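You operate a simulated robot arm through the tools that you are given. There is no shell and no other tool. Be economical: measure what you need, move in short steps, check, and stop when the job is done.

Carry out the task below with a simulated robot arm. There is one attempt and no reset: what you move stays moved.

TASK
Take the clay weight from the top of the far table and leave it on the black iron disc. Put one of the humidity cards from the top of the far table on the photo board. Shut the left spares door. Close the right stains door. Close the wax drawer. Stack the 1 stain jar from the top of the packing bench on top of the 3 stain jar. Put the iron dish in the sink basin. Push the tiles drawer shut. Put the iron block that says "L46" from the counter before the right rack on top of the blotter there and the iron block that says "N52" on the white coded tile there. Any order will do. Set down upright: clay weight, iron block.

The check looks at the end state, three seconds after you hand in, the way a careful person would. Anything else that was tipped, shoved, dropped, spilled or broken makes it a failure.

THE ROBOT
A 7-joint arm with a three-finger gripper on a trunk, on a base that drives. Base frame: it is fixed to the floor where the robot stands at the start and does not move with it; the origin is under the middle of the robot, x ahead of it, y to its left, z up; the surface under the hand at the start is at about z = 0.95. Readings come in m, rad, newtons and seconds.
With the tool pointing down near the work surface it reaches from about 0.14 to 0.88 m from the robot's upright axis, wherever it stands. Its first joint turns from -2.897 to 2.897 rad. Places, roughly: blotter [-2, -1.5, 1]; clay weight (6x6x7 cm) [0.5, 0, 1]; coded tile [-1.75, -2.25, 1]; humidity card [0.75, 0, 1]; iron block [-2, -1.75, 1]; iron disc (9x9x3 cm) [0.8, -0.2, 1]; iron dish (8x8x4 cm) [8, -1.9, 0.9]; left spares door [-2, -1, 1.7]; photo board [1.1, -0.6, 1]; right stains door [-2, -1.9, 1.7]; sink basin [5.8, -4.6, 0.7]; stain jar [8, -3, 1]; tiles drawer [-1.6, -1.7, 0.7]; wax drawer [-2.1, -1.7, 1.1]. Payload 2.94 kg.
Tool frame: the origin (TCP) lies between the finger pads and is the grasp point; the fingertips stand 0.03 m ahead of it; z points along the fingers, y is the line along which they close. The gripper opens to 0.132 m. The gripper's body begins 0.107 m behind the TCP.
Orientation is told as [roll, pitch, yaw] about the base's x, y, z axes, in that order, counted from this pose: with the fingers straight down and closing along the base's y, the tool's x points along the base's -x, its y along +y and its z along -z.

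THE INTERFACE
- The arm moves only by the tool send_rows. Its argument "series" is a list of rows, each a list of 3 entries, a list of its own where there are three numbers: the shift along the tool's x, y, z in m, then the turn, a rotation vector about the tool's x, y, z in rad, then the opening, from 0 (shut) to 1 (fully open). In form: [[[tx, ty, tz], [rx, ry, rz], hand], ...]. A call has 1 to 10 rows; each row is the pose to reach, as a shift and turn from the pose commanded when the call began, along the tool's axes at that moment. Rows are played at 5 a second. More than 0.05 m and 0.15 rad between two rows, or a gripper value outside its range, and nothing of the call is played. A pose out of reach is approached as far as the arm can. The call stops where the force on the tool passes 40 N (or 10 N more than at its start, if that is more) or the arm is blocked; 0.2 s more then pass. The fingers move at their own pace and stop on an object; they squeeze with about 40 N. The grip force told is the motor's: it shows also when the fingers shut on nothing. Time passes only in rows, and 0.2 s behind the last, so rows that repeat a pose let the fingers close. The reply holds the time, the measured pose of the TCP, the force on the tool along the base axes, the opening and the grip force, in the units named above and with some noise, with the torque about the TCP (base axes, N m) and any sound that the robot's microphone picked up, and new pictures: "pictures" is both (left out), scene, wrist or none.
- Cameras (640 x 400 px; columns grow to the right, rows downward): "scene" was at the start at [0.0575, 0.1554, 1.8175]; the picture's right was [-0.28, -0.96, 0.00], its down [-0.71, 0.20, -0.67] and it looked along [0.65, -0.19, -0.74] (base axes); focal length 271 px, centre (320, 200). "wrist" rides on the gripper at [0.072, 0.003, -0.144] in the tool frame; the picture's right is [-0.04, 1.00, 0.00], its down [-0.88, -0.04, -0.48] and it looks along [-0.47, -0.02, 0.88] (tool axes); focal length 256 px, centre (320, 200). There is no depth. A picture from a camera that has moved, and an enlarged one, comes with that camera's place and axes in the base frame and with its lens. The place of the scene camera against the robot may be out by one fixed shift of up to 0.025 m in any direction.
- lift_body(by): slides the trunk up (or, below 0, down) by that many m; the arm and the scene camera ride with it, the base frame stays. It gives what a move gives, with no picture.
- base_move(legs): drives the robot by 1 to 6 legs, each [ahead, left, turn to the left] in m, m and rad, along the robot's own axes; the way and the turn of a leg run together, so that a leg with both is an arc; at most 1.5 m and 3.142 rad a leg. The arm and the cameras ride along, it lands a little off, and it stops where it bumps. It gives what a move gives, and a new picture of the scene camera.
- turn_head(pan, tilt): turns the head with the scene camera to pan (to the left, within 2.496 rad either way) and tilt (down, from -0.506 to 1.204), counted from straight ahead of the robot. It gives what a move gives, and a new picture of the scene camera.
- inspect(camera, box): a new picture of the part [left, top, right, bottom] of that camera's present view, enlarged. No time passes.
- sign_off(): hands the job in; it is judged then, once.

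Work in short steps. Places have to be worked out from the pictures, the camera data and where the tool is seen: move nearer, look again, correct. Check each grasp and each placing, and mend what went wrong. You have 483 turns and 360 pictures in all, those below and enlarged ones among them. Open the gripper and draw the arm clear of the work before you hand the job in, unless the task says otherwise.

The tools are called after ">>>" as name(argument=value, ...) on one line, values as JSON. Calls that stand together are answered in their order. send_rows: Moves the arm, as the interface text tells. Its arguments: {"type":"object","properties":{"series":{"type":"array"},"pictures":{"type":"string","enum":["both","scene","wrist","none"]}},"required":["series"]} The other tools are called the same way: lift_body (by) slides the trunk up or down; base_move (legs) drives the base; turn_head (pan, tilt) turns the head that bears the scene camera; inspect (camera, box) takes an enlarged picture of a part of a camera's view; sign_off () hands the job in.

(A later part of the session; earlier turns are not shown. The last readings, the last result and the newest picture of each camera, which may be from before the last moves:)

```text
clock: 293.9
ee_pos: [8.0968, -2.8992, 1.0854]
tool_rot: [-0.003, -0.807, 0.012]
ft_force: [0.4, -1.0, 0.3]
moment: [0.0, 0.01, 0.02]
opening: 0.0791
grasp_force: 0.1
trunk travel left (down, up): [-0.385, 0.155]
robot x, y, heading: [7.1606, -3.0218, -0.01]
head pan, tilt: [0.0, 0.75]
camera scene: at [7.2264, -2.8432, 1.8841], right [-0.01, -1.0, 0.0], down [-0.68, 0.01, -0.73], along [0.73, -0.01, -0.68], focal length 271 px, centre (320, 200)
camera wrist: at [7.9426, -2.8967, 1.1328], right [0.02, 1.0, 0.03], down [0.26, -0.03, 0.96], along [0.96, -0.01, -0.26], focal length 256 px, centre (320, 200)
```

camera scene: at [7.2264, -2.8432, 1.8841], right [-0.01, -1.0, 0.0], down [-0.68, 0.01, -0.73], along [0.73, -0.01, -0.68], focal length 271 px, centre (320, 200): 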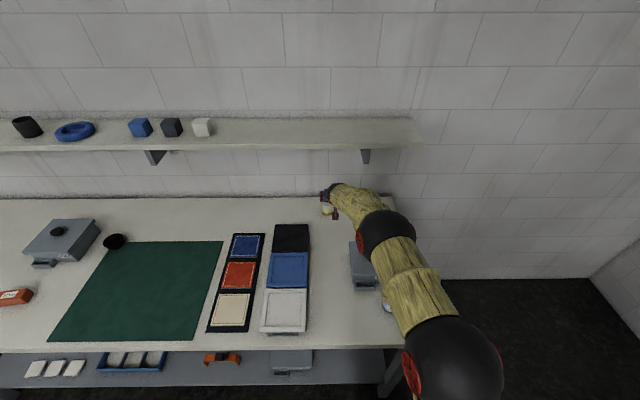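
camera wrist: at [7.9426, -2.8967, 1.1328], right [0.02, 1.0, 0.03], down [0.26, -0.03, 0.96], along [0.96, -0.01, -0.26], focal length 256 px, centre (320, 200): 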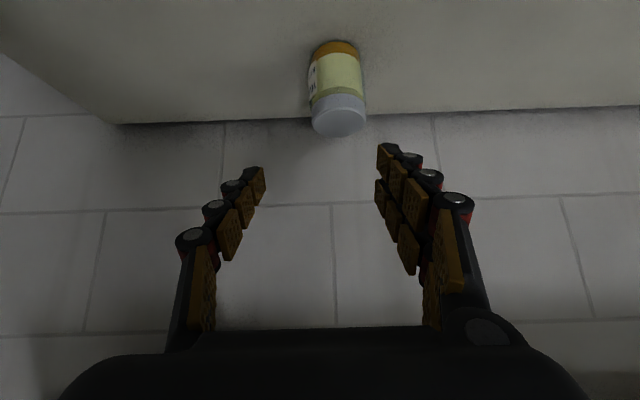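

Reach is good to 0.94 m. Yellow's lid centre is (8.178,-2.876), top 0.986. Test the last 8 cm.

>>> send_rows(series=[[[-0.02, 0.01, 0.025], [0, 0, 0], 0.6], [[-0.04, 0.02, 0.055], [0, 0, 0], 0.6], [[-0.04, 0.022, 0.075], [0, 0, 0], 0.6], [[-0.04, 0.022, 0.075], [0, 0, 0], 0.6]], pictures="wrist")

```text
clock: 294.9
ee_pos: [8.1781, -2.8764, 1.0636]
tool_rot: [-0.005, -0.809, 0.014]
ft_force: [0.9, -0.2, 0.0]
moment: [-0.02, 0.07, 0.01]
opening: 0.0794
grasp_force: 0.1
trunk travel left (down, up): [-0.385, 0.155]
robot x, y, heading: [7.1615, -3.0202, -0.007]
head pan, tilt: [0.0, 0.75]
camera wrist: at [8.0246, -2.8742, 1.1105], right [0.02, 1.0, 0.03], down [0.26, -0.03, 0.96], along [0.96, -0.01, -0.26], focal length 256 px, centre (320, 200)
```

wrist: 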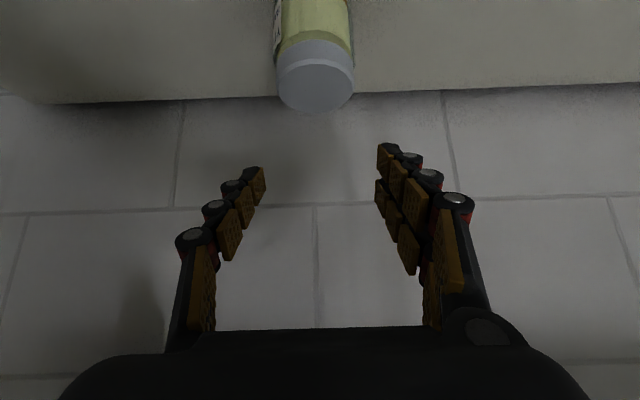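

Reachable. Now retreat and get a view of the green jar.

>>> send_rows(series=[[[0.03, 0, -0.035], [0, 0, 0], 0.6], [[0.06, 0, -0.07], [0, 0, 0], 0.6], [[0.09, -0.0, -0.105], [0, 0, 0], 0.6], [[0.11, -0.02, -0.14], [0, 0, 0], 0.6], [[0.13, -0.05, -0.17], [0, 0, 0], 0.6], [[0.15, -0.085, -0.2], [0, 0, 0], 0.6], [[0.16, -0.125, -0.225], [0, 0, 0], 0.6], [[0.165, -0.17, -0.235], [0, 0, 0], 0.6], [[0.165, -0.215, -0.235], [0, 0, 0], 0.6], [[0.165, -0.26, -0.235], [0, 0, 0], 0.6]], pictures="wrist")

```text
refused: row 6 steps farther than a row can; nothing moved
```

Reduce step lengths.

>>> send_rows(series=[[[0.03, 0, -0.035], [0, 0, 0], 0.6], [[0.06, 0, -0.07], [0, 0, 0], 0.6], [[0.09, -0.0, -0.105], [0, 0, 0], 0.6], [[0.11, -0.02, -0.14], [0, 0, 0], 0.6], [[0.13, -0.05, -0.17], [0, 0, 0], 0.6], [[0.145, -0.085, -0.195], [0, 0, 0], 0.6], [[0.155, -0.125, -0.215], [0, 0, 0], 0.6], [[0.165, -0.165, -0.235], [0, 0, 0], 0.6], [[0.165, -0.21, -0.235], [0, 0, 0], 0.6], [[0.165, -0.255, -0.235], [0, 0, 0], 0.6]], pictures="wrist")

```text
clock: 297.1
ee_pos: [7.8949, -3.1327, 1.1069]
tool_rot: [-0.002, -0.807, 0.013]
ft_force: [-0.3, -0.3, 0.5]
moment: [0.02, 0.0, 0.03]
opening: 0.0788
grasp_force: 0.2
trunk travel left (down, up): [-0.385, 0.155]
robot x, y, heading: [7.1566, -3.0197, -0.01]
head pan, tilt: [0.0, 0.75]
camera wrist: at [7.7422, -3.1307, 1.1534], right [0.02, 1.0, 0.03], down [0.26, -0.03, 0.96], along [0.96, -0.01, -0.26], focal length 256 px, centre (320, 200)
```

wrist: 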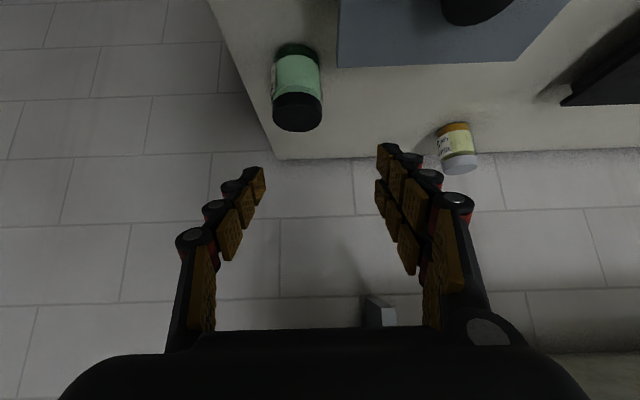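

Green jar centre is about (7.995,-3.156), lid top 0.986. I'll grip at lid height to stay clear of the SMALL box: align first, then advance along the tool axis.

>>> send_rows(series=[[[0.018, -0.012, 0.004], [0, 0, 0], 0.55], [[0.035, -0.023, 0.008], [0, 0, 0], 0.55], [[0.035, -0.023, 0.04], [0, 0, 0], 0.55], [[0.035, -0.023, 0.08], [0, 0, 0], 0.55], [[0.035, -0.023, 0.08], [0, 0, 0], 0.55]])

```text
clock: 298.3
ee_pos: [7.9299, -3.1556, 1.0252]
tool_rot: [-0.005, -0.81, 0.012]
ft_force: [-0.7, -0.3, 0.0]
moment: [0.03, -0.03, 0.02]
opening: 0.0725
grasp_force: 0.1
trunk travel left (down, up): [-0.385, 0.155]
robot x, y, heading: [7.1603, -3.0227, -0.011]
head pan, tilt: [0.0, 0.75]
camera scene: at [7.2253, -2.8433, 1.8842], right [-0.01, -1.0, 0.0], down [-0.68, 0.01, -0.73], along [0.73, -0.01, -0.68], focal length 271 px, centre (320, 200)
camera wrist: at [7.7763, -3.1526, 1.073], right [0.02, 1.0, 0.03], down [0.26, -0.03, 0.96], along [0.96, -0.01, -0.26], focal length 256 px, centre (320, 200)
```

scene: 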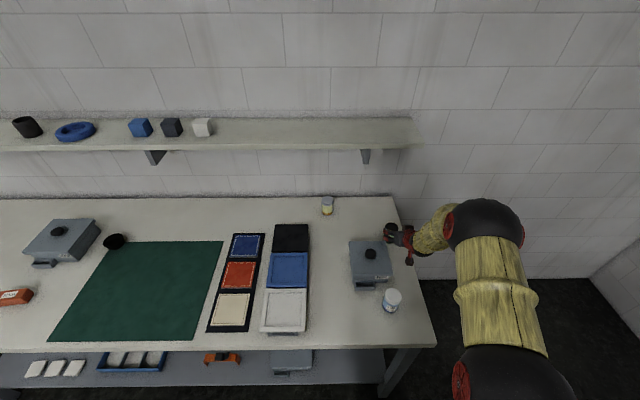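
wrist: 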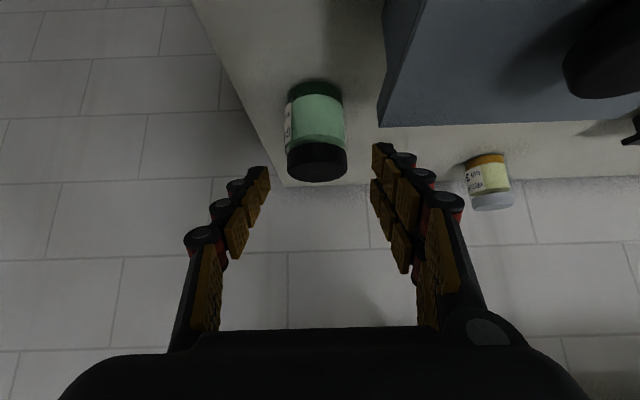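

Well centred. A quick label check on the green jar, then advance.

>>> inspect(camera="wrist", box=[275, 70, 355, 190])

>>> send_rows(series=[[[0, -0.002, 0.025], [0, 0, 0], 0.55], [[0, -0.002, 0.05], [0, 0, 0], 0.55], [[0, -0.002, 0.07], [0, 0, 0], 0.55], [[0, -0.002, 0.077], [0, 0, 0], 0.55], [[0, -0.002, 0.077], [0, 0, 0], 0.55]], pictures="wrist")

```text
3.33 times, centred on (315, 130) of wrist
camera zoom: at [7.7763, -3.1526, 1.073], right [0.02, 1.0, 0.03], down [0.26, -0.03, 0.96], along [0.96, -0.01, -0.26], focal length 853 px, centre (337, 433)
```

zoom: 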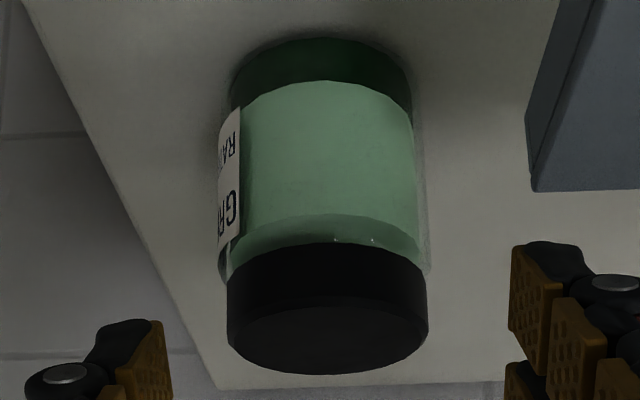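

```text
clock: 299.5
ee_pos: [7.9861, -3.1576, 0.9716]
tool_rot: [-0.005, -0.81, 0.013]
ft_force: [-0.5, -0.5, -0.7]
moment: [0.02, -0.03, -0.01]
opening: 0.0726
grasp_force: 0.1
trunk travel left (down, up): [-0.385, 0.155]
robot x, y, heading: [7.1608, -3.0197, -0.012]
head pan, tilt: [0.0, 0.75]
camera wrist: at [7.8329, -3.1554, 1.0194], right [0.02, 1.0, 0.03], down [0.26, -0.03, 0.96], along [0.96, -0.01, -0.26], focal length 256 px, centre (320, 200)
```

wrist: 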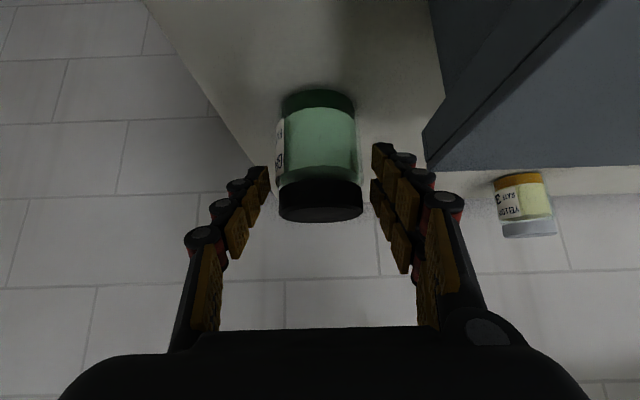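

Jar is between the fingers, no contact with the box. Close, then lift straight up.

>>> send_rows(series=[[[0, 0, 0], [0, 0, 0], 0.3], [[0, 0, 0], [0, 0, 0], 0.3], [[0, 0, 0], [0, 0, 0], 0.3], [[0, 0, 0], [0, 0, 0], 0.3], [[-0.014, 0, -0.014], [0, 0, 0], 0.3], [[-0.036, 0, -0.035], [0, 0, 0], 0.3], [[-0.065, 0, -0.062], [0, 0, 0], 0.3], [[-0.09, 0, -0.086], [0, 0, 0], 0.3]])

```text
clock: 301.3
ee_pos: [7.9856, -3.1576, 1.0963]
tool_rot: [-0.001, -0.807, 0.012]
ft_force: [-1.7, 0.6, -2.9]
moment: [0.0, -0.05, -0.01]
opening: 0.0606
grasp_force: 40.4
trunk travel left (down, up): [-0.385, 0.155]
robot x, y, heading: [7.159, -3.0161, -0.012]
head pan, tilt: [0.0, 0.75]
camera scene: at [7.2256, -2.8434, 1.8842], right [-0.01, -1.0, 0.0], down [-0.68, 0.01, -0.73], along [0.73, -0.01, -0.68], focal length 271 px, centre (320, 200)
camera wrist: at [7.8317, -3.1549, 1.1432], right [0.02, 1.0, 0.03], down [0.26, -0.03, 0.96], along [0.96, -0.01, -0.26], focal length 256 px, centre (320, 200)
```

scene: 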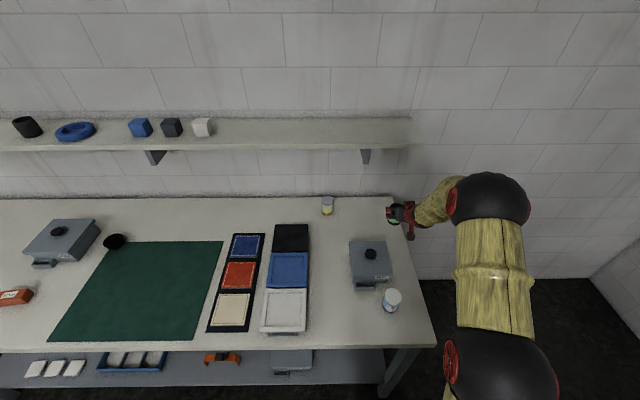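
wrist: 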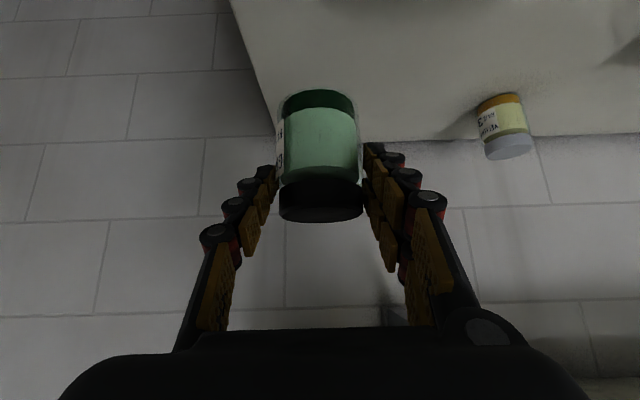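

Gripped securely (60 mm). Carry it left and forward toward the yellow jar.

>>> send_rows(series=[[[-0.01, 0.045, 0.01], [0, 0, 0], 0.3], [[-0.02, 0.09, 0.02], [0, 0, 0], 0.3], [[-0.03, 0.135, 0.03], [0, 0, 0], 0.3], [[-0.04, 0.18, 0.04], [0, 0, 0], 0.3], [[-0.055, 0.222, 0.055], [0, 0, 0], 0.3], [[-0.068, 0.26, 0.07], [0, 0, 0], 0.3], [[-0.079, 0.28, 0.083], [0, 0, 0], 0.3], [[-0.079, 0.28, 0.083], [0, 0, 0], 0.3]])

```text
clock: 303.1
ee_pos: [8.0971, -2.876, 1.0956]
tool_rot: [-0.001, -0.809, 0.013]
ft_force: [-0.9, -0.8, -1.4]
moment: [-0.03, 0.04, 0.01]
opening: 0.0606
grasp_force: 40.0
trunk travel left (down, up): [-0.385, 0.155]
robot x, y, heading: [7.1604, -3.0173, -0.008]
head pan, tilt: [0.0, 0.75]
camera scene: at [7.2263, -2.8433, 1.8841], right [-0.01, -1.0, 0.0], down [-0.68, 0.01, -0.73], along [0.73, -0.01, -0.68], focal length 271 px, centre (320, 200)
camera wrist: at [7.9443, -2.8743, 1.143], right [0.02, 1.0, 0.03], down [0.26, -0.03, 0.96], along [0.96, -0.01, -0.26], focal length 256 px, centre (320, 200)
```

scene: 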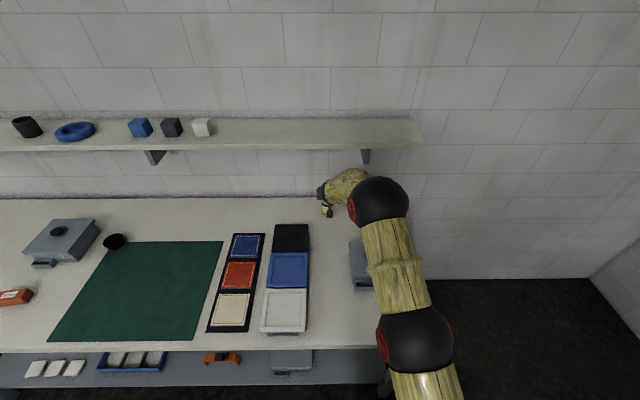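
wrist: 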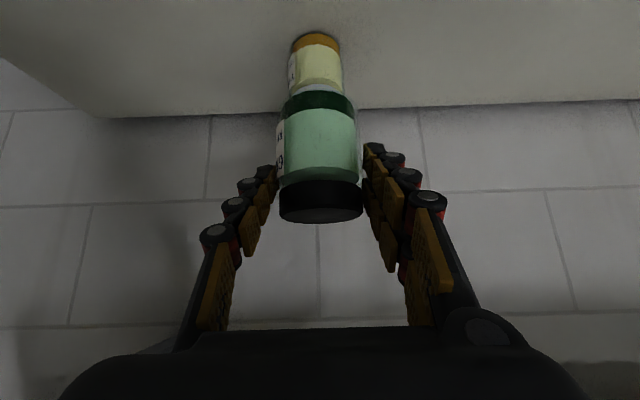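

Aligned laterally. Forward 7 cm above the yellow lid, then down to about 1 cm above it.

>>> send_rows(series=[[[-0.024, 0, 0.025], [0, 0, 0], 0.3], [[-0.0483, 0, 0.0506], [0, 0, 0], 0.3], [[-0.0338, 0, 0.0644], [0, 0, 0], 0.3], [[-0.0265, 0, 0.0715], [0, 0, 0], 0.3], [[-0.0265, 0, 0.0715], [0, 0, 0], 0.3]])

>>> inspect(camera="wrist", box=[250, 0, 390, 240])

>>> inspect(camera="scene", box=[280, 150, 400, 240])

```text
clock: 304.3
ee_pos: [8.1683, -2.8758, 1.0666]
tool_rot: [-0.003, -0.809, 0.011]
ft_force: [0.3, -0.5, -2.7]
moment: [0.0, 0.01, -0.01]
opening: 0.0604
grasp_force: 39.8
trunk travel left (down, up): [-0.385, 0.155]
robot x, y, heading: [7.1584, -3.018, -0.007]
head pan, tilt: [0.0, 0.75]
camera scene: at [7.2264, -2.8432, 1.8841], right [-0.01, -1.0, 0.0], down [-0.68, 0.01, -0.73], along [0.73, -0.01, -0.68], focal length 271 px, centre (320, 200)
camera wrist: at [8.0148, -2.8732, 1.1131], right [0.02, 1.0, 0.03], down [0.26, -0.03, 0.96], along [0.96, -0.01, -0.26], focal length 256 px, centre (320, 200)
```

scene: 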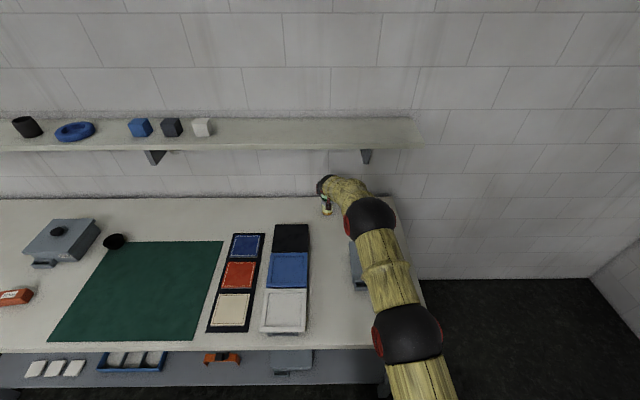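
wrist: 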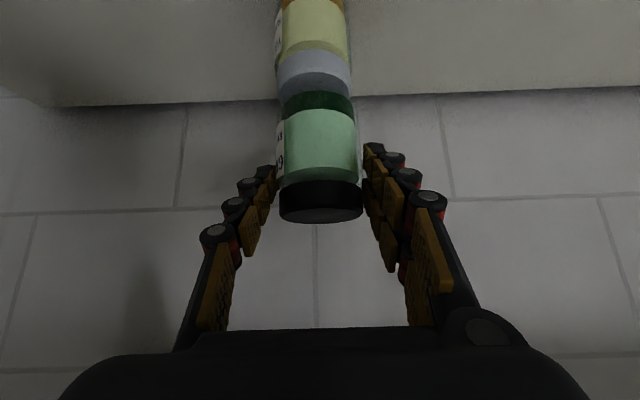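

```text
1.67 times, centred on (320, 120) of wrist
camera zoom: at [8.0148, -2.8732, 1.1131], right [0.02, 1.0, 0.03], down [0.26, -0.03, 0.96], along [0.96, -0.01, -0.26], focal length 427 px, centre (320, 333)
```

zoom: 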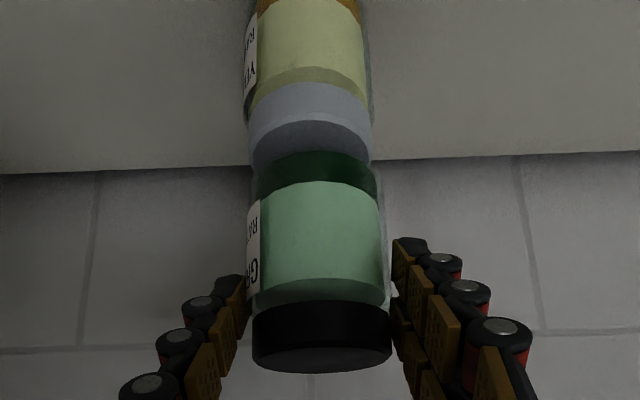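

```text
4.44 times, centred on (340, 195) of scene
camera zoom: at [7.2264, -2.8432, 1.8841], right [-0.01, -1.0, 0.0], down [-0.68, 0.01, -0.73], along [0.73, -0.01, -0.68], focal length 1204 px, centre (231, 222)
```

zoom: 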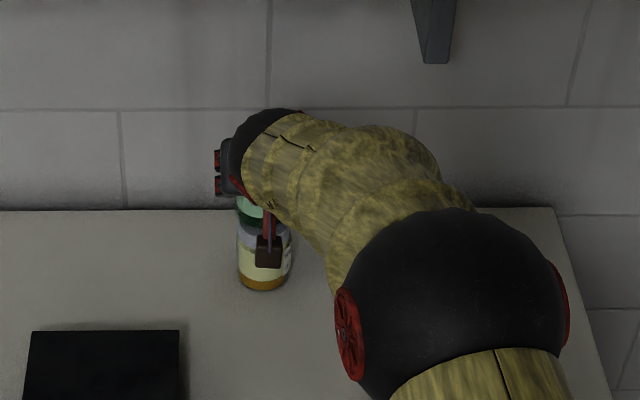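

Slight correction (3 mm right, 4 mm forward), then lower gently until contact.

>>> send_rows(series=[[[-0.003, -0.003, 0.003], [0, 0, 0], 0.3], [[0.003, -0.003, 0.009], [0, 0, 0], 0.3], [[0.006, -0.003, 0.0115], [0, 0, 0], 0.3], [[0.0075, -0.003, 0.013], [0, 0, 0], 0.3], [[0.009, -0.003, 0.0145], [0, 0, 0], 0.3]], pictures="wrist")

```text
clock: 305.5
ee_pos: [8.1719, -2.8789, 1.0553]
tool_rot: [0.001, -0.817, 0.01]
ft_force: [-2.4, 0.2, 17.2]
moment: [0.32, 0.32, -0.01]
opening: 0.0606
grasp_force: 39.5
trunk travel left (down, up): [-0.385, 0.155]
robot x, y, heading: [7.1608, -3.017, -0.015]
head pan, tilt: [0.0, 0.75]
camera wrist: at [8.0186, -2.8763, 1.1018], right [0.02, 1.0, 0.03], down [0.26, -0.04, 0.97], along [0.97, -0.01, -0.26], focal length 256 px, centre (320, 200)
```

wrist: 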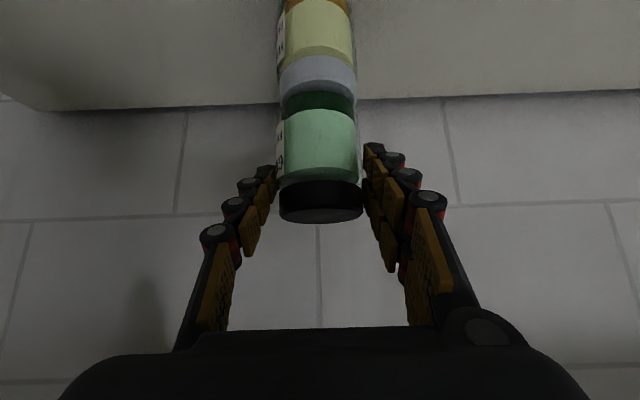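

Contact. I'll relieve the pressure and inspect alignment before releasing.

>>> send_rows(series=[[[-0.0029, 0, -0.0028], [0, 0, 0], 0.3], [[-0.0029, 0, -0.0028], [0, 0, 0], 0.3]], pictures="none")

>>> inspect(camera="wrist", box=[250, 20, 390, 140])

```text
clock: 306.1
ee_pos: [8.1729, -2.8779, 1.0545]
tool_rot: [-0.001, -0.812, 0.012]
ft_force: [4.5, 2.0, 14.4]
moment: [0.55, -0.5, -0.06]
opening: 0.0605
grasp_force: 40.4
trunk travel left (down, up): [-0.385, 0.155]
robot x, y, heading: [7.162, -3.0212, -0.008]
head pan, tilt: [0.0, 0.75]
```

```text
3.33 times, centred on (320, 80) of wrist
camera zoom: at [8.0185, -2.8763, 1.1025], right [0.02, 1.0, 0.03], down [0.26, -0.03, 0.96], along [0.97, -0.01, -0.26], focal length 853 px, centre (320, 600)
```

zoom: 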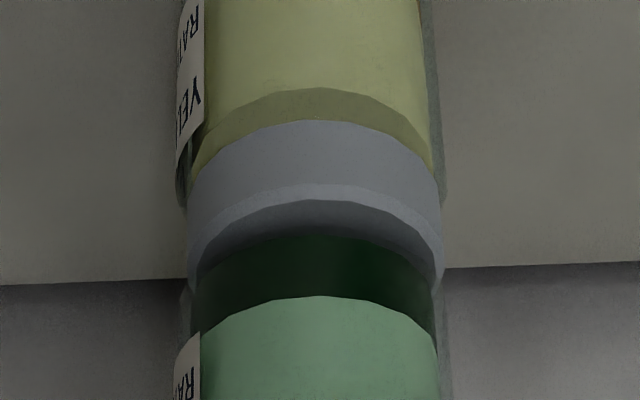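

Laterally perfect; the green jar is about 6–7 mm too far back on the lid. I'll lift 8 mm, pull back 6 mm and lower again.

>>> send_rows(series=[[[-0.0058, 0, -0.0055], [0, 0, 0], 0.3], [[-0.0087, 0, -0.0083], [0, 0, 0], 0.3], [[-0.0046, 0, -0.0126], [0, 0, 0], 0.3], [[-0.0046, 0, -0.0126], [0, 0, 0], 0.3]], pictures="none")

>>> inspect(camera="wrist", box=[250, 20, 390, 140])

```text
clock: 307.1
ee_pos: [8.1657, -2.8797, 1.0646]
tool_rot: [-0.003, -0.808, 0.013]
ft_force: [-0.1, 0.2, -3.1]
moment: [0.01, 0.05, -0.01]
opening: 0.0606
grasp_force: 40.8
trunk travel left (down, up): [-0.385, 0.155]
robot x, y, heading: [7.1629, -3.0205, -0.008]
head pan, tilt: [0.0, 0.75]
```

```text
3.33 times, centred on (320, 80) of wrist
camera zoom: at [8.0123, -2.8762, 1.1122], right [0.02, 1.0, 0.03], down [0.26, -0.03, 0.96], along [0.96, -0.01, -0.26], focal length 853 px, centre (320, 600)
```

zoom: 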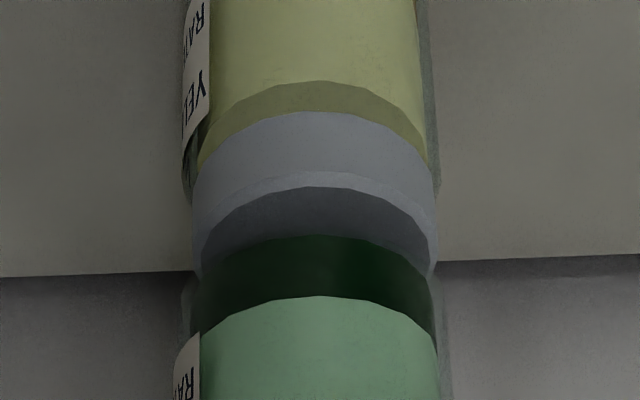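

Now centred within about 3 mm. Lower again to light contact.

>>> send_rows(series=[[[0.0035, 0, 0.0045], [0, 0, 0], 0.3], [[0.005, 0, 0.006], [0, 0, 0], 0.3], [[0.0062, 0, 0.0072], [0, 0, 0], 0.3], [[0.0073, 0, 0.0083], [0, 0, 0], 0.3]], pictures="none")

```text
clock: 308.1
ee_pos: [8.1676, -2.8794, 1.0565]
tool_rot: [-0.001, -0.81, 0.013]
ft_force: [0.1, -0.2, 1.0]
moment: [0.11, 0.03, -0.01]
opening: 0.0604
grasp_force: 39.4
trunk travel left (down, up): [-0.385, 0.155]
robot x, y, heading: [7.1607, -3.0185, -0.009]
head pan, tilt: [0.0, 0.75]
```

Weight taken (−3 → +1 N). Release gently, then withdraw along the tool axis.

>>> send_rows(series=[[[0, 0, 0], [0, 0, 0], 0.48], [[0, 0, 0], [0, 0, 0], 0.5], [[0, 0, 0], [0, 0, 0], 0.55], [[0, 0, 0], [0, 0, 0], 0.6], [[0, 0, 0], [0, 0, 0], 0.65], [[0, 0, -0.02], [0, 0, 0], 0.65], [[0, 0, -0.05], [0, 0, 0], 0.65], [[0, 0, -0.09], [0, 0, 0], 0.65], [[0, 0, -0.13], [0, 0, 0], 0.65]])

```text
clock: 310.1
ee_pos: [8.0714, -2.8794, 1.1447]
tool_rot: [-0.002, -0.807, 0.012]
ft_force: [-0.5, -0.7, -0.1]
moment: [0.02, -0.05, 0.03]
opening: 0.0858
grasp_force: 0.1
trunk travel left (down, up): [-0.385, 0.155]
robot x, y, heading: [7.1597, -3.0181, -0.009]
head pan, tilt: [0.0, 0.75]
camera scene: at [7.2245, -2.8434, 1.8842], right [-0.01, -1.0, 0.0], down [-0.68, 0.01, -0.73], along [0.73, -0.01, -0.68], focal length 271 px, centre (320, 200)
camera wrist: at [7.9182, -2.877, 1.1914], right [0.02, 1.0, 0.03], down [0.26, -0.03, 0.96], along [0.96, -0.01, -0.26], focal length 256 px, centre (320, 200)
```

scene: 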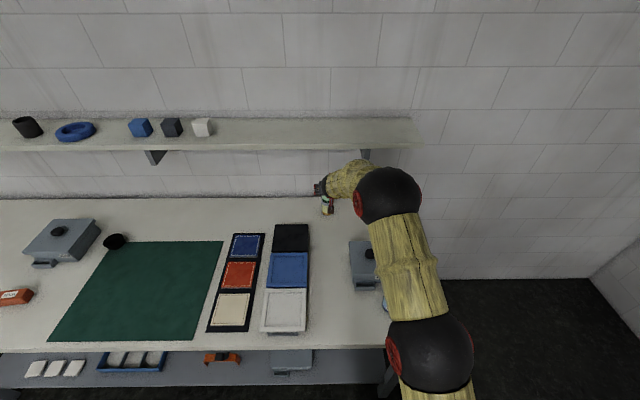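
wrist: 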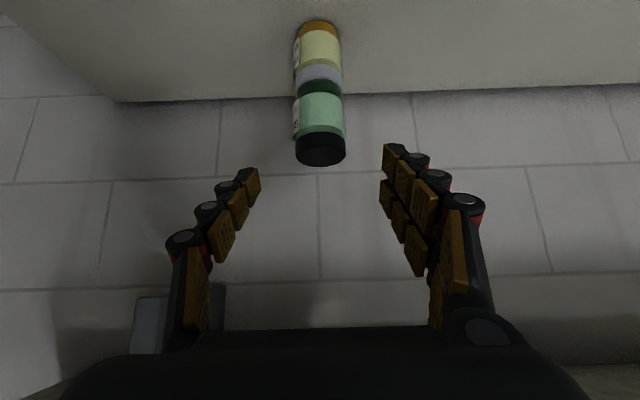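

The green jar stands on the yellow one. I'll retract, bring the tool vertical and drive left to the iron dish (≈(7.99,-1.945)).

>>> send_rows(series=[[[0.03, 0, -0.035], [0, 0, 0], 0.6], [[0.06, 0, -0.07], [0, 0, 0], 0.6], [[0.09, 0, -0.105], [0, 0, 0], 0.6], [[0.12, 0, -0.14], [0, 0, 0], 0.6], [[0.14, 0, -0.17], [0, 0.13, 0], 0.6], [[0.15, 0, -0.19], [0, 0.27, 0], 0.6], [[0.15, 0, -0.2], [0, 0.41, 0], 0.6], [[0.15, 0, -0.21], [0, 0.55, 0], 0.6], [[0.15, 0, -0.21], [0, 0.69, 0], 0.6], [[0.15, 0, -0.21], [0, 0.807, 0], 0.6]], pictures="none")

>>> base_move(legs=[[-0.03, 1.05, 0.01]])

>>> inspect(camera="wrist", box=[0, 0, 640, 400])

```text
clock: 312.3
ee_pos: [7.7927, -2.8844, 1.1419]
tool_rot: [-0.172, -0.097, 0.022]
ft_force: [-1.7, 0.6, -5.7]
moment: [-0.23, -0.13, -0.02]
opening: 0.0787
grasp_force: 0.0
out of reach, approached as far as the arm can: row 6, 7, 8, 9, 10
trunk travel left (down, up): [-0.385, 0.155]
robot x, y, heading: [7.1582, -3.0207, -0.012]
head pan, tilt: [0.0, 0.75]
```

```text
clock: 317.7
ee_pos: [7.7683, -1.8334, 1.1478]
tool_rot: [-0.169, -0.108, 0.026]
ft_force: [0.3, 0.3, -0.1]
moment: [0.01, -0.02, 0.03]
opening: 0.0792
grasp_force: 0.0
trunk travel left (down, up): [-0.385, 0.155]
robot x, y, heading: [7.1403, -1.9703, -0.002]
head pan, tilt: [0.0, 0.75]
camera scene: at [7.2024, -1.7935, 1.8841], right [0.0, -1.0, 0.0], down [-0.68, 0.0, -0.73], along [0.73, 0.0, -0.68], focal length 271 px, centre (320, 200)
```

scene: 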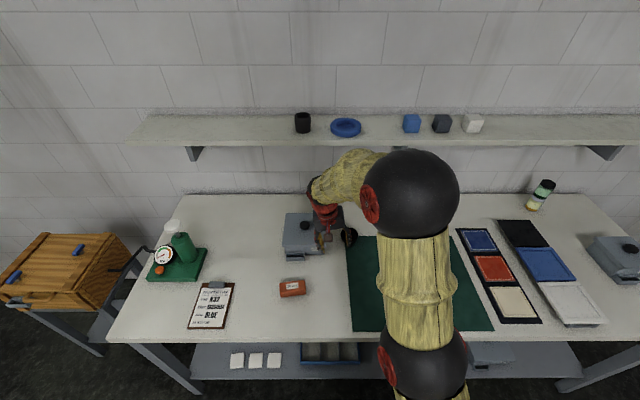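

```text
1.00 times, centred on (320, 200) of wrist (not enlarged: the box is as wide or as high as the picture)
camera zoom: at [7.6822, -1.8078, 1.2811], right [0.03, 0.99, -0.16], down [0.82, 0.06, 0.57], along [0.57, -0.15, -0.81], focal length 256 px, centre (320, 200)
```

zoom: 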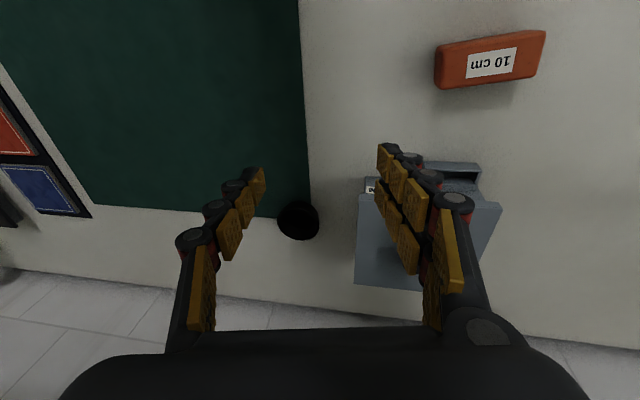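

The wrist got into the flipped state again when fully stretched. I'll back off and repeat the unwinding that worked before.

>>> base_move(legs=[[-0.65, 0, 0]])

>>> send_rows(series=[[[0, -0.03, -0.01], [-0.04, -0.12, 0], 0.3], [[0.0, -0.06, -0.02], [-0.08, -0.25, 0], 0.3], [[0.01, -0.09, -0.03], [-0.12, -0.38, 0], 0.3], [[0.02, -0.12, -0.04], [-0.172, -0.507, 0], 0.3], [[0.02, -0.14, -0.05], [-0.172, -0.507, 0], 0.3]], pictures="none")

>>> send_rows(series=[[[0, 0, 0], [0.14, 0, 0], 0.3], [[0, 0, 0], [0.28, 0, 0], 0.3], [[0, 0, 0], [0.42, 0, 0], 0.3], [[0, 0, 0], [0.56, 0, 0], 0.3], [[0, 0, 0], [0.7, 0, 0], 0.3], [[0, 0, 0], [0.84, 0, 0], 0.3], [[0, 0, 0], [0.98, 0, 0], 0.3], [[0, 0, 0], [1.12, 0, 0], 0.3], [[0, 0, 0], [1.26, 0, 0], 0.3], [[0, 0, 0], [1.4, 0, 0], 0.3]], pictures="scene")

```text
clock: 321.3
ee_pos: [7.117, -1.8308, 1.1494]
tool_rot: [-0.17, -0.109, 0.027]
ft_force: [0.6, 0.0, -0.2]
moment: [-0.01, 0.0, 0.03]
opening: 0.0794
grasp_force: 0.0
trunk travel left (down, up): [-0.385, 0.155]
robot x, y, heading: [6.4879, -1.9676, 0.003]
head pan, tilt: [0.0, 0.75]
camera scene: at [6.5506, -1.7918, 1.8842], right [0.0, -1.0, 0.0], down [-0.68, 0.0, -0.73], along [0.73, 0.0, -0.68], focal length 271 px, centre (320, 200)
```

scene: 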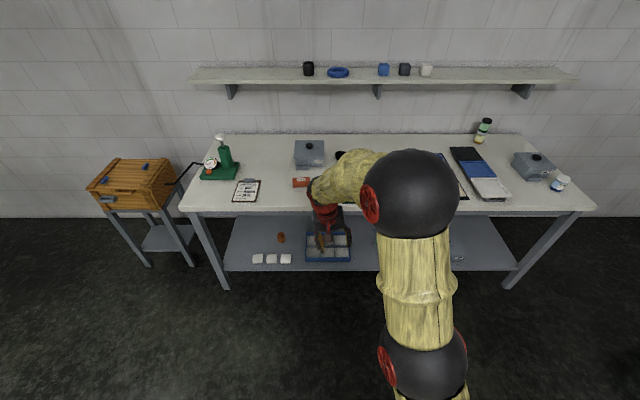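

```text
clock: 322.5
ee_pos: [7.0973, -1.9482, 1.2114]
tool_rot: [-0.007, -0.618, 0.075]
ft_force: [1.0, -0.2, -0.2]
moment: [-0.03, 0.0, 0.04]
opening: 0.0396
grasp_force: 0.1
out of reach, approached as far as the arm can: row 5
trunk travel left (down, up): [-0.385, 0.155]
robot x, y, heading: [6.4852, -1.969, -0.001]
head pan, tilt: [0.0, 0.75]
```

```text
clock: 324.7
ee_pos: [7.096, -1.9468, 1.2104]
tool_rot: [-1.412, -0.613, 0.076]
ft_force: [0.4, -0.1, -0.3]
moment: [0.02, -0.02, 0.03]
opening: 0.0394
grasp_force: 0.1
out of reach, approached as far as the arm can: row 1
trunk travel left (down, up): [-0.385, 0.155]
robot x, y, heading: [6.4848, -1.9683, -0.004]
head pan, tilt: [0.0, 0.75]
camera scene: at [6.5523, -1.7912, 1.884], right [0.0, -1.0, 0.0], down [-0.68, 0.0, -0.73], along [0.73, 0.0, -0.68], focal length 271 px, centre (320, 200)
```

scene: 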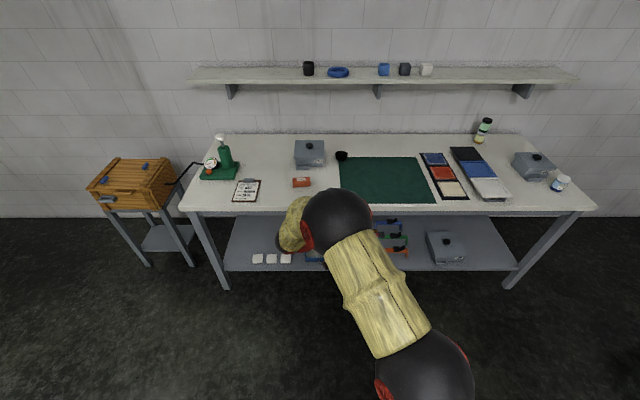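

Same posture as before; do the same sweep down.

>>> send_rows(series=[[[0, 0, 0], [-0.1152, 0.0776, 0.0174], 0.3], [[0, 0, 0], [-0.2304, 0.1552, 0.0348], 0.3], [[0, 0, 0], [-0.3456, 0.2328, 0.0522], 0.3], [[0, 0, 0], [-0.4608, 0.3104, 0.0696], 0.3], [[0, 0, 0], [-0.576, 0.388, 0.087], 0.3], [[0, 0, 0], [-0.6912, 0.4656, 0.1044], 0.3], [[0, 0, 0], [-0.8064, 0.5432, 0.1218], 0.3], [[0, 0, 0], [-0.9216, 0.6208, 0.1392], 0.3], [[0, 0, 0], [-1.0368, 0.6984, 0.1566], 0.3], [[0, 0, 0], [-1.152, 0.776, 0.174], 0.3]], pictures="none")

```text
clock: 326.9
ee_pos: [7.0966, -1.9487, 1.2113]
tool_rot: [-0.075, -0.209, -0.534]
ft_force: [-1.1, 0.8, 1.1]
moment: [0.03, -0.05, 0.04]
opening: 0.0394
grasp_force: 0.1
out of reach, approached as far as the arm can: row 10
trunk travel left (down, up): [-0.385, 0.155]
robot x, y, heading: [6.4869, -1.9677, -0.006]
head pan, tilt: [0.0, 0.75]
```

Now straighten to vertical with yaw 0.

>>> send_rows(series=[[[0, 0, 0], [-0.02, 0.05, -0.12], 0.3], [[0, 0, 0], [-0.04, 0.1, -0.24], 0.3], [[0, 0, 0], [-0.06, 0.15, -0.36], 0.3], [[0, 0, 0], [-0.075, 0.209, -0.45], 0.3], [[0, 0, 0], [-0.075, 0.209, -0.534], 0.3], [[0, 0, 0], [-0.075, 0.209, -0.534], 0.3]], pictures="scene")

```text
clock: 328.3
ee_pos: [7.0786, -1.9537, 1.1801]
tool_rot: [-0.201, -0.034, -0.017]
ft_force: [-0.1, -0.8, -1.0]
moment: [0.01, -0.01, 0.02]
opening: 0.0395
grasp_force: 0.0
out of reach, approached as far as the arm can: row 1, 2, 3, 4, 5, 6
trunk travel left (down, up): [-0.385, 0.155]
robot x, y, heading: [6.4842, -1.9677, -0.001]
head pan, tilt: [0.0, 0.75]
camera scene: at [6.5514, -1.7918, 1.8841], right [0.0, -1.0, 0.0], down [-0.68, 0.0, -0.73], along [0.73, 0.0, -0.68], focal length 271 px, centre (320, 200)
```

scene: 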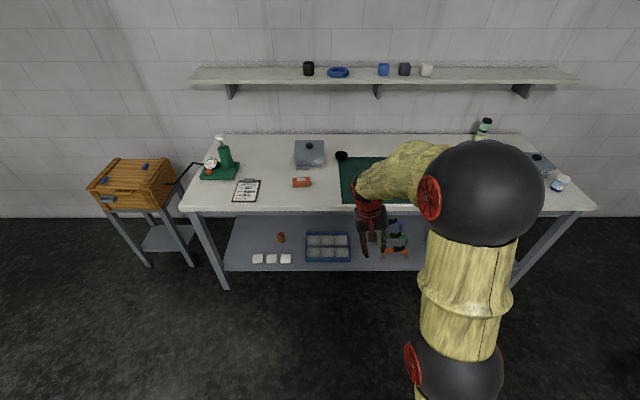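

It slipped back. I'll redo it with a stronger bend: point right, swing further back toward the robot, then sweep down.

>>> send_rows(series=[[[0.02, 0, 0], [-0.04, -0.12, 0], 0.3], [[0.04, 0, 0], [-0.08, -0.24, 0], 0.3], [[0.06, 0, 0], [-0.12, -0.36, 0], 0.3], [[0.08, 0, 0], [-0.16, -0.48, 0], 0.3], [[0.08, 0, 0], [-0.2, -0.57, 0], 0.3]], pictures="none")

>>> send_rows(series=[[[0, 0, 0], [0.14, 0, 0], 0.3], [[0, 0, 0], [0.28, 0, 0], 0.3], [[0, 0, 0], [0.42, 0, 0], 0.3], [[0, 0, 0], [0.56, 0, 0], 0.3], [[0, 0, 0], [0.7, 0, 0], 0.3], [[0, 0, 0], [0.84, 0, 0], 0.3], [[0, 0, 0], [0.98, 0, 0], 0.3], [[0, 0, 0], [1.12, 0, 0], 0.3], [[0, 0, 0], [1.26, 0, 0], 0.3], [[0, 0, 0], [1.4, 0, 0], 0.3]], pictures="none")

>>> send_rows(series=[[[0, 0, 0], [0.071, 0.1, 0.022], 0.3], [[0, 0, 0], [0.142, 0.2, 0.045], 0.3], [[0, 0, 0], [0.213, 0.3, 0.068], 0.3], [[0, 0, 0], [0.284, 0.4, 0.09], 0.3]], pictures="scene")

```text
clock: 329.5
ee_pos: [7.0026, -1.954, 1.1892]
tool_rot: [-0.038, -0.566, 0.045]
ft_force: [-1.6, 0.3, 1.4]
moment: [0.04, 0.01, 0.02]
opening: 0.0398
grasp_force: 0.0
out of reach, approached as far as the arm can: row 4, 5
trunk travel left (down, up): [-0.385, 0.155]
robot x, y, heading: [6.4865, -1.9689, -0.002]
head pan, tilt: [0.0, 0.75]
```

```text
clock: 331.7
ee_pos: [7.0046, -1.955, 1.1857]
tool_rot: [-1.417, -0.6, 0.047]
ft_force: [0.4, 0.1, 0.1]
moment: [0.03, 0.03, -0.03]
opening: 0.0395
grasp_force: 0.1
trunk travel left (down, up): [-0.385, 0.155]
robot x, y, heading: [6.4833, -1.9666, 0.001]
head pan, tilt: [0.0, 0.75]
```

```text
clock: 332.7
ee_pos: [7.0049, -1.9549, 1.1865]
tool_rot: [-1.413, -0.626, -0.455]
ft_force: [0.0, 0.9, 0.5]
moment: [0.0, 0.01, -0.01]
opening: 0.0396
grasp_force: 0.0
trunk travel left (down, up): [-0.385, 0.155]
robot x, y, heading: [6.4852, -1.9683, -0.006]
head pan, tilt: [0.0, 0.75]
camera scene: at [6.5521, -1.7919, 1.8841], right [0.0, -1.0, 0.0], down [-0.68, 0.0, -0.73], along [0.73, 0.0, -0.68], focal length 271 px, centre (320, 200)
```

scene: 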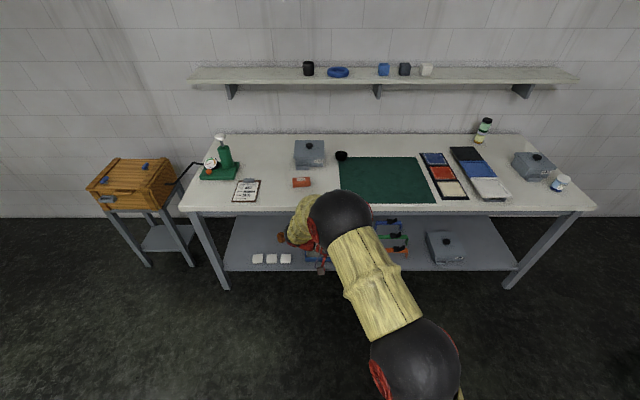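

Now the sweep down about the forward axis.

>>> send_rows(series=[[[0, 0, 0], [-0.0998, 0.0816, -0.0495], 0.3], [[0, 0, 0], [-0.1996, 0.1632, -0.099], 0.3], [[0, 0, 0], [-0.2994, 0.2448, -0.1485], 0.3], [[0, 0, 0], [-0.3992, 0.3264, -0.198], 0.3], [[0, 0, 0], [-0.499, 0.408, -0.2475], 0.3], [[0, 0, 0], [-0.5988, 0.4896, -0.297], 0.3], [[0, 0, 0], [-0.6986, 0.5712, -0.3465], 0.3], [[0, 0, 0], [-0.7984, 0.6528, -0.396], 0.3], [[0, 0, 0], [-0.8982, 0.7344, -0.4455], 0.3], [[0, 0, 0], [-0.998, 0.816, -0.495], 0.3]], pictures="scene")

```text
clock: 334.9
ee_pos: [7.0038, -1.973, 1.1798]
tool_rot: [-0.477, 0.059, -0.731]
ft_force: [0.2, 0.4, -0.7]
moment: [-0.07, 0.04, -0.01]
opening: 0.0395
grasp_force: 0.0
out of reach, approached as far as the arm can: row 8, 9, 10
trunk travel left (down, up): [-0.385, 0.155]
robot x, y, heading: [6.485, -1.9695, -0.001]
head pan, tilt: [0.0, 0.75]
camera scene: at [6.5518, -1.7904, 1.884], right [0.0, -1.0, 0.0], down [-0.68, 0.0, -0.73], along [0.73, 0.0, -0.68], focal length 271 px, centre (320, 200)
```

scene: 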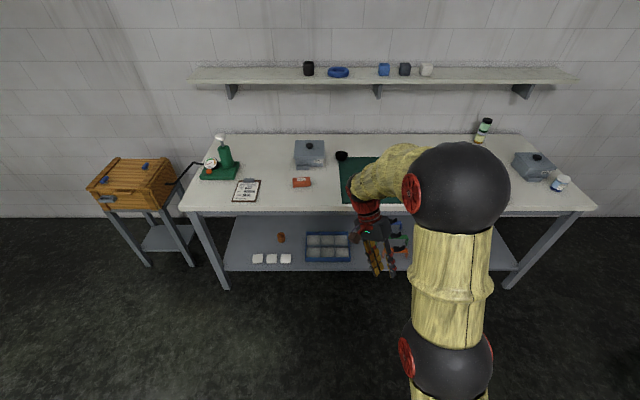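

The limit persists on this side: I came from the right-lean state, so the mirror move is needed (through the left). First restore forward pitch, then swing left and sweep down.

>>> send_rows(series=[[[0, 0, 0], [-0.03, -0.03, -0.12], 0.3], [[0, 0, 0], [-0.06, -0.06, -0.24], 0.3], [[0, 0, 0], [-0.09, -0.09, -0.36], 0.3], [[0, 0, 0], [-0.12, -0.12, -0.48], 0.3], [[0, 0, 0], [-0.15, -0.15, -0.6], 0.3], [[0, 0, 0], [-0.18, -0.18, -0.72], 0.3]], pictures="none")

```text
clock: 336.3
ee_pos: [7.0012, -1.9776, 1.1762]
tool_rot: [-0.234, 0.131, 0.008]
ft_force: [-0.2, 1.0, 0.4]
moment: [0.01, -0.03, -0.05]
opening: 0.0396
grasp_force: 0.1
out of reach, approached as far as the arm can: row 6
trunk travel left (down, up): [-0.385, 0.155]
robot x, y, heading: [6.4832, -1.9698, -0.003]
head pan, tilt: [0.0, 0.75]
```

I now understand: the earlier fix came from pivoting with the arm stretched straight. I'll repeat that: tool forward-horizontal, stretch, pivot down about the wrist, then retract.

>>> send_rows(series=[[[0, 0, -0.01], [-0.04, -0.13, 0], 0.3], [[0, 0, -0.02], [-0.08, -0.26, 0], 0.3], [[0, 0, -0.02], [-0.12, -0.39, 0], 0.3], [[0, 0, -0.02], [-0.16, -0.52, 0], 0.3], [[0, 0, -0.02], [-0.2, -0.65, 0], 0.3], [[0, 0, -0.02], [-0.2, -0.78, 0], 0.3], [[0, 0, -0.02], [-0.2, -0.91, 0], 0.3]], pictures="none")

>>> send_rows(series=[[[0, 0, 0], [0, -0.14, 0], 0.3], [[0, 0, 0], [0, -0.28, 0], 0.3], [[0, 0, 0], [0, -0.42, 0], 0.3], [[0, 0, 0], [0, -0.56, 0], 0.3], [[0, 0, 0], [0, -0.7, 0], 0.3]], pictures="none")

```text
clock: 337.9
ee_pos: [7.0032, -1.9742, 1.1966]
tool_rot: [-0.04, -0.773, 0.126]
ft_force: [-1.5, 0.2, 0.8]
moment: [0.0, -0.03, 0.03]
opening: 0.0396
grasp_force: 0.1
out of reach, approached as far as the arm can: row 1, 2, 3, 4, 5
trunk travel left (down, up): [-0.385, 0.155]
robot x, y, heading: [6.4846, -1.9668, -0.003]
head pan, tilt: [0.0, 0.75]
```

```text
clock: 339.1
ee_pos: [7.0069, -1.9749, 1.2143]
tool_rot: [0.034, -1.458, 0.064]
ft_force: [0.3, 0.2, 0.2]
moment: [-0.01, 0.02, 0.06]
opening: 0.0395
grasp_force: 0.0
out of reach, approached as far as the arm can: row 5
trunk travel left (down, up): [-0.385, 0.155]
robot x, y, heading: [6.4877, -1.9676, -0.001]
head pan, tilt: [0.0, 0.75]
```

Tool is horizontal. Stretch straight ahead on the centreline.

>>> send_rows(series=[[[0, 0, 0.04], [0, 0, 0], 0.3], [[0, 0, 0.08], [0, 0, 0], 0.3], [[0, 0, 0.12], [0, 0, 0], 0.3], [[0, 0, 0.16], [0, 0, 0], 0.3], [[0, 0, 0.2], [0, 0, 0], 0.3], [[0, 0, 0.24], [0, 0, 0], 0.3], [[0, 0, 0.28], [0, 0, 0], 0.3], [[0, 0, 0.32], [0, 0, 0], 0.3], [[0, 0, 0.36], [0, 0, 0], 0.3]], pictures="none")

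>>> send_rows(series=[[[0, 0, 0.04], [0, 0, 0], 0.3], [[-0.01, 0, 0.08], [0, -0.05, 0], 0.3], [[-0.02, 0, 0.12], [0, -0.1, 0], 0.3], [[-0.03, 0, 0.16], [0, -0.1, 0], 0.3], [[-0.03, 0, 0.2], [0, -0.1, 0], 0.3]], pictures="scene")

```text
clock: 341.1
ee_pos: [7.3603, -1.967, 1.176]
tool_rot: [-0.447, -1.448, 0.587]
ft_force: [0.5, 0.8, -0.2]
moment: [-0.05, -0.03, -0.05]
opening: 0.0395
grasp_force: 0.0
out of reach, approached as far as the arm can: row 1, 2, 3, 4, 5, 6, 7, 8, 9
trunk travel left (down, up): [-0.385, 0.155]
robot x, y, heading: [6.4854, -1.969, -0.007]
head pan, tilt: [0.0, 0.75]
```

```text
clock: 342.3
ee_pos: [7.5437, -1.9688, 1.1747]
tool_rot: [-1.328, -1.497, 1.471]
ft_force: [-0.7, 0.8, -1.9]
moment: [0.04, -0.18, 0.0]
opening: 0.0396
grasp_force: 0.0
out of reach, approached as far as the arm can: row 1, 2, 3, 4, 5
trunk travel left (down, up): [-0.385, 0.155]
robot x, y, heading: [6.4886, -1.9673, -0.003]
head pan, tilt: [0.0, 0.75]
camera scene: at [6.5507, -1.7914, 1.8839], right [0.0, -1.0, 0.0], down [-0.68, 0.0, -0.73], along [0.73, 0.0, -0.68], focal length 271 px, centre (320, 200)
```

scene: 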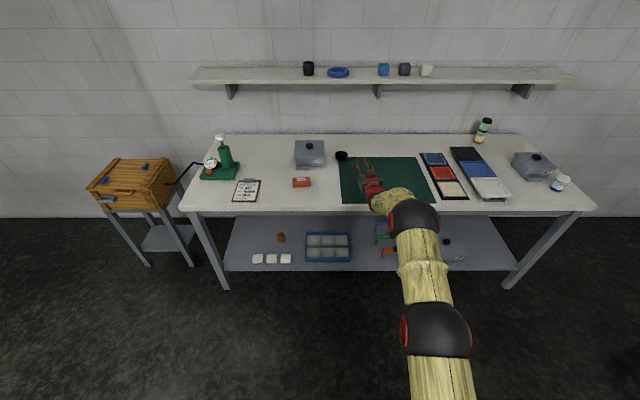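

Stretched. Pivot the hand down about the wrist, correcting the slight left yaw.

>>> send_rows(series=[[[0.0, 0, 0], [0.07, 0, 0], 0.3], [[0.0, 0, 0.0], [0.14, 0, 0], 0.3], [[0.0, 0, 0.0], [0.14, 0, 0], 0.3]], pictures="none")

>>> send_rows(series=[[[0.031, 0, -0.002], [0, 0.14, 0], 0.3], [[0.061, 0, -0.009], [0, 0.28, 0], 0.3], [[0.09, 0, -0.019], [0, 0.42, 0], 0.3], [[0.117, 0, -0.034], [0, 0.56, 0], 0.3]], pictures="none")

```text
clock: 343.1
ee_pos: [7.5474, -1.9684, 1.1833]
tool_rot: [-1.45, -1.497, 1.596]
ft_force: [0.2, -0.1, 1.0]
moment: [0.02, -0.03, 0.01]
opening: 0.0396
grasp_force: 0.0
out of reach, approached as far as the arm can: row 1, 2, 3
trunk travel left (down, up): [-0.385, 0.155]
robot x, y, heading: [6.4843, -1.9673, -0.002]
head pan, tilt: [0.0, 0.75]
```

```text
clock: 344.1
ee_pos: [7.5142, -1.9819, 1.0684]
tool_rot: [-0.138, -0.996, 0.258]
ft_force: [-0.6, 0.1, -0.1]
moment: [-0.03, -0.02, -0.02]
opening: 0.0398
grasp_force: 0.0
trunk travel left (down, up): [-0.385, 0.155]
robot x, y, heading: [6.4849, -1.9693, -0.0]
head pan, tilt: [0.0, 0.75]
```

No limit this time. Retract with this orientation, then pitch down.

>>> send_rows(series=[[[0.0126, 0, -0.042], [0, 0, 0], 0.3], [[0.025, 0, -0.084], [0, 0, 0], 0.3], [[0.038, 0, -0.126], [0, 0, 0], 0.3], [[0.05, 0, -0.168], [0, 0, 0], 0.3], [[0.063, 0, -0.21], [0, 0, 0], 0.3], [[0.076, 0, -0.252], [0, 0, 0], 0.3], [[0.088, 0, -0.294], [0, 0, 0], 0.3], [[0.1, 0, -0.336], [0, 0, 0], 0.3], [[0.113, 0, -0.378], [0, 0, 0], 0.3], [[0.126, 0, -0.418], [0, 0, 0], 0.3]], pictures="none")

>>> send_rows(series=[[[0, 0, 0], [-0.03, 0.13, 0], 0.3], [[0, 0, 0], [-0.06, 0.27, 0], 0.3], [[0, 0, 0], [-0.09, 0.41, -0.02], 0.3], [[0, 0, 0], [-0.12, 0.55, -0.04], 0.3], [[0, 0, 0], [-0.13, 0.69, -0.06], 0.3], [[0, 0, 0], [-0.13, 0.83, -0.08], 0.3]], pictures="scene")

```text
clock: 346.3
ee_pos: [7.095, -2.0343, 1.1866]
tool_rot: [-0.138, -0.998, 0.261]
ft_force: [-0.5, 0.6, -0.7]
moment: [-0.01, 0.0, 0.03]
opening: 0.0396
grasp_force: 0.1
trunk travel left (down, up): [-0.385, 0.155]
robot x, y, heading: [6.4849, -1.9716, -0.002]
head pan, tilt: [0.0, 0.75]
```

```text
clock: 347.7
ee_pos: [7.097, -2.0343, 1.1851]
tool_rot: [-0.009, -0.161, 0.28]
ft_force: [0.7, -0.2, -1.1]
moment: [0.02, 0.04, 0.01]
opening: 0.0397
grasp_force: 0.0
trunk travel left (down, up): [-0.385, 0.155]
robot x, y, heading: [6.4847, -1.969, -0.006]
head pan, tilt: [0.0, 0.75]
camera scene: at [6.5529, -1.7919, 1.8841], right [0.0, -1.0, 0.0], down [-0.68, 0.0, -0.73], along [0.73, 0.0, -0.68], focal length 271 px, centre (320, 200)
```

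scene: 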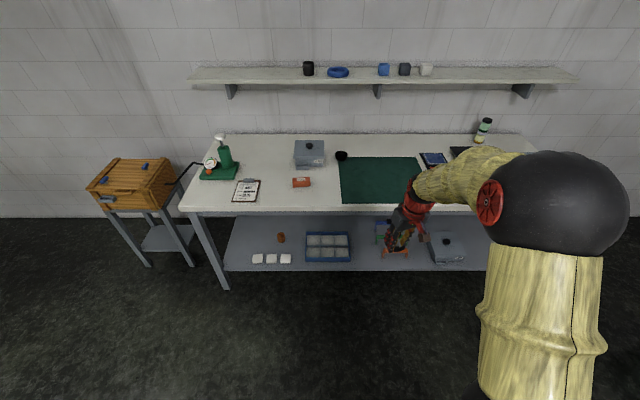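

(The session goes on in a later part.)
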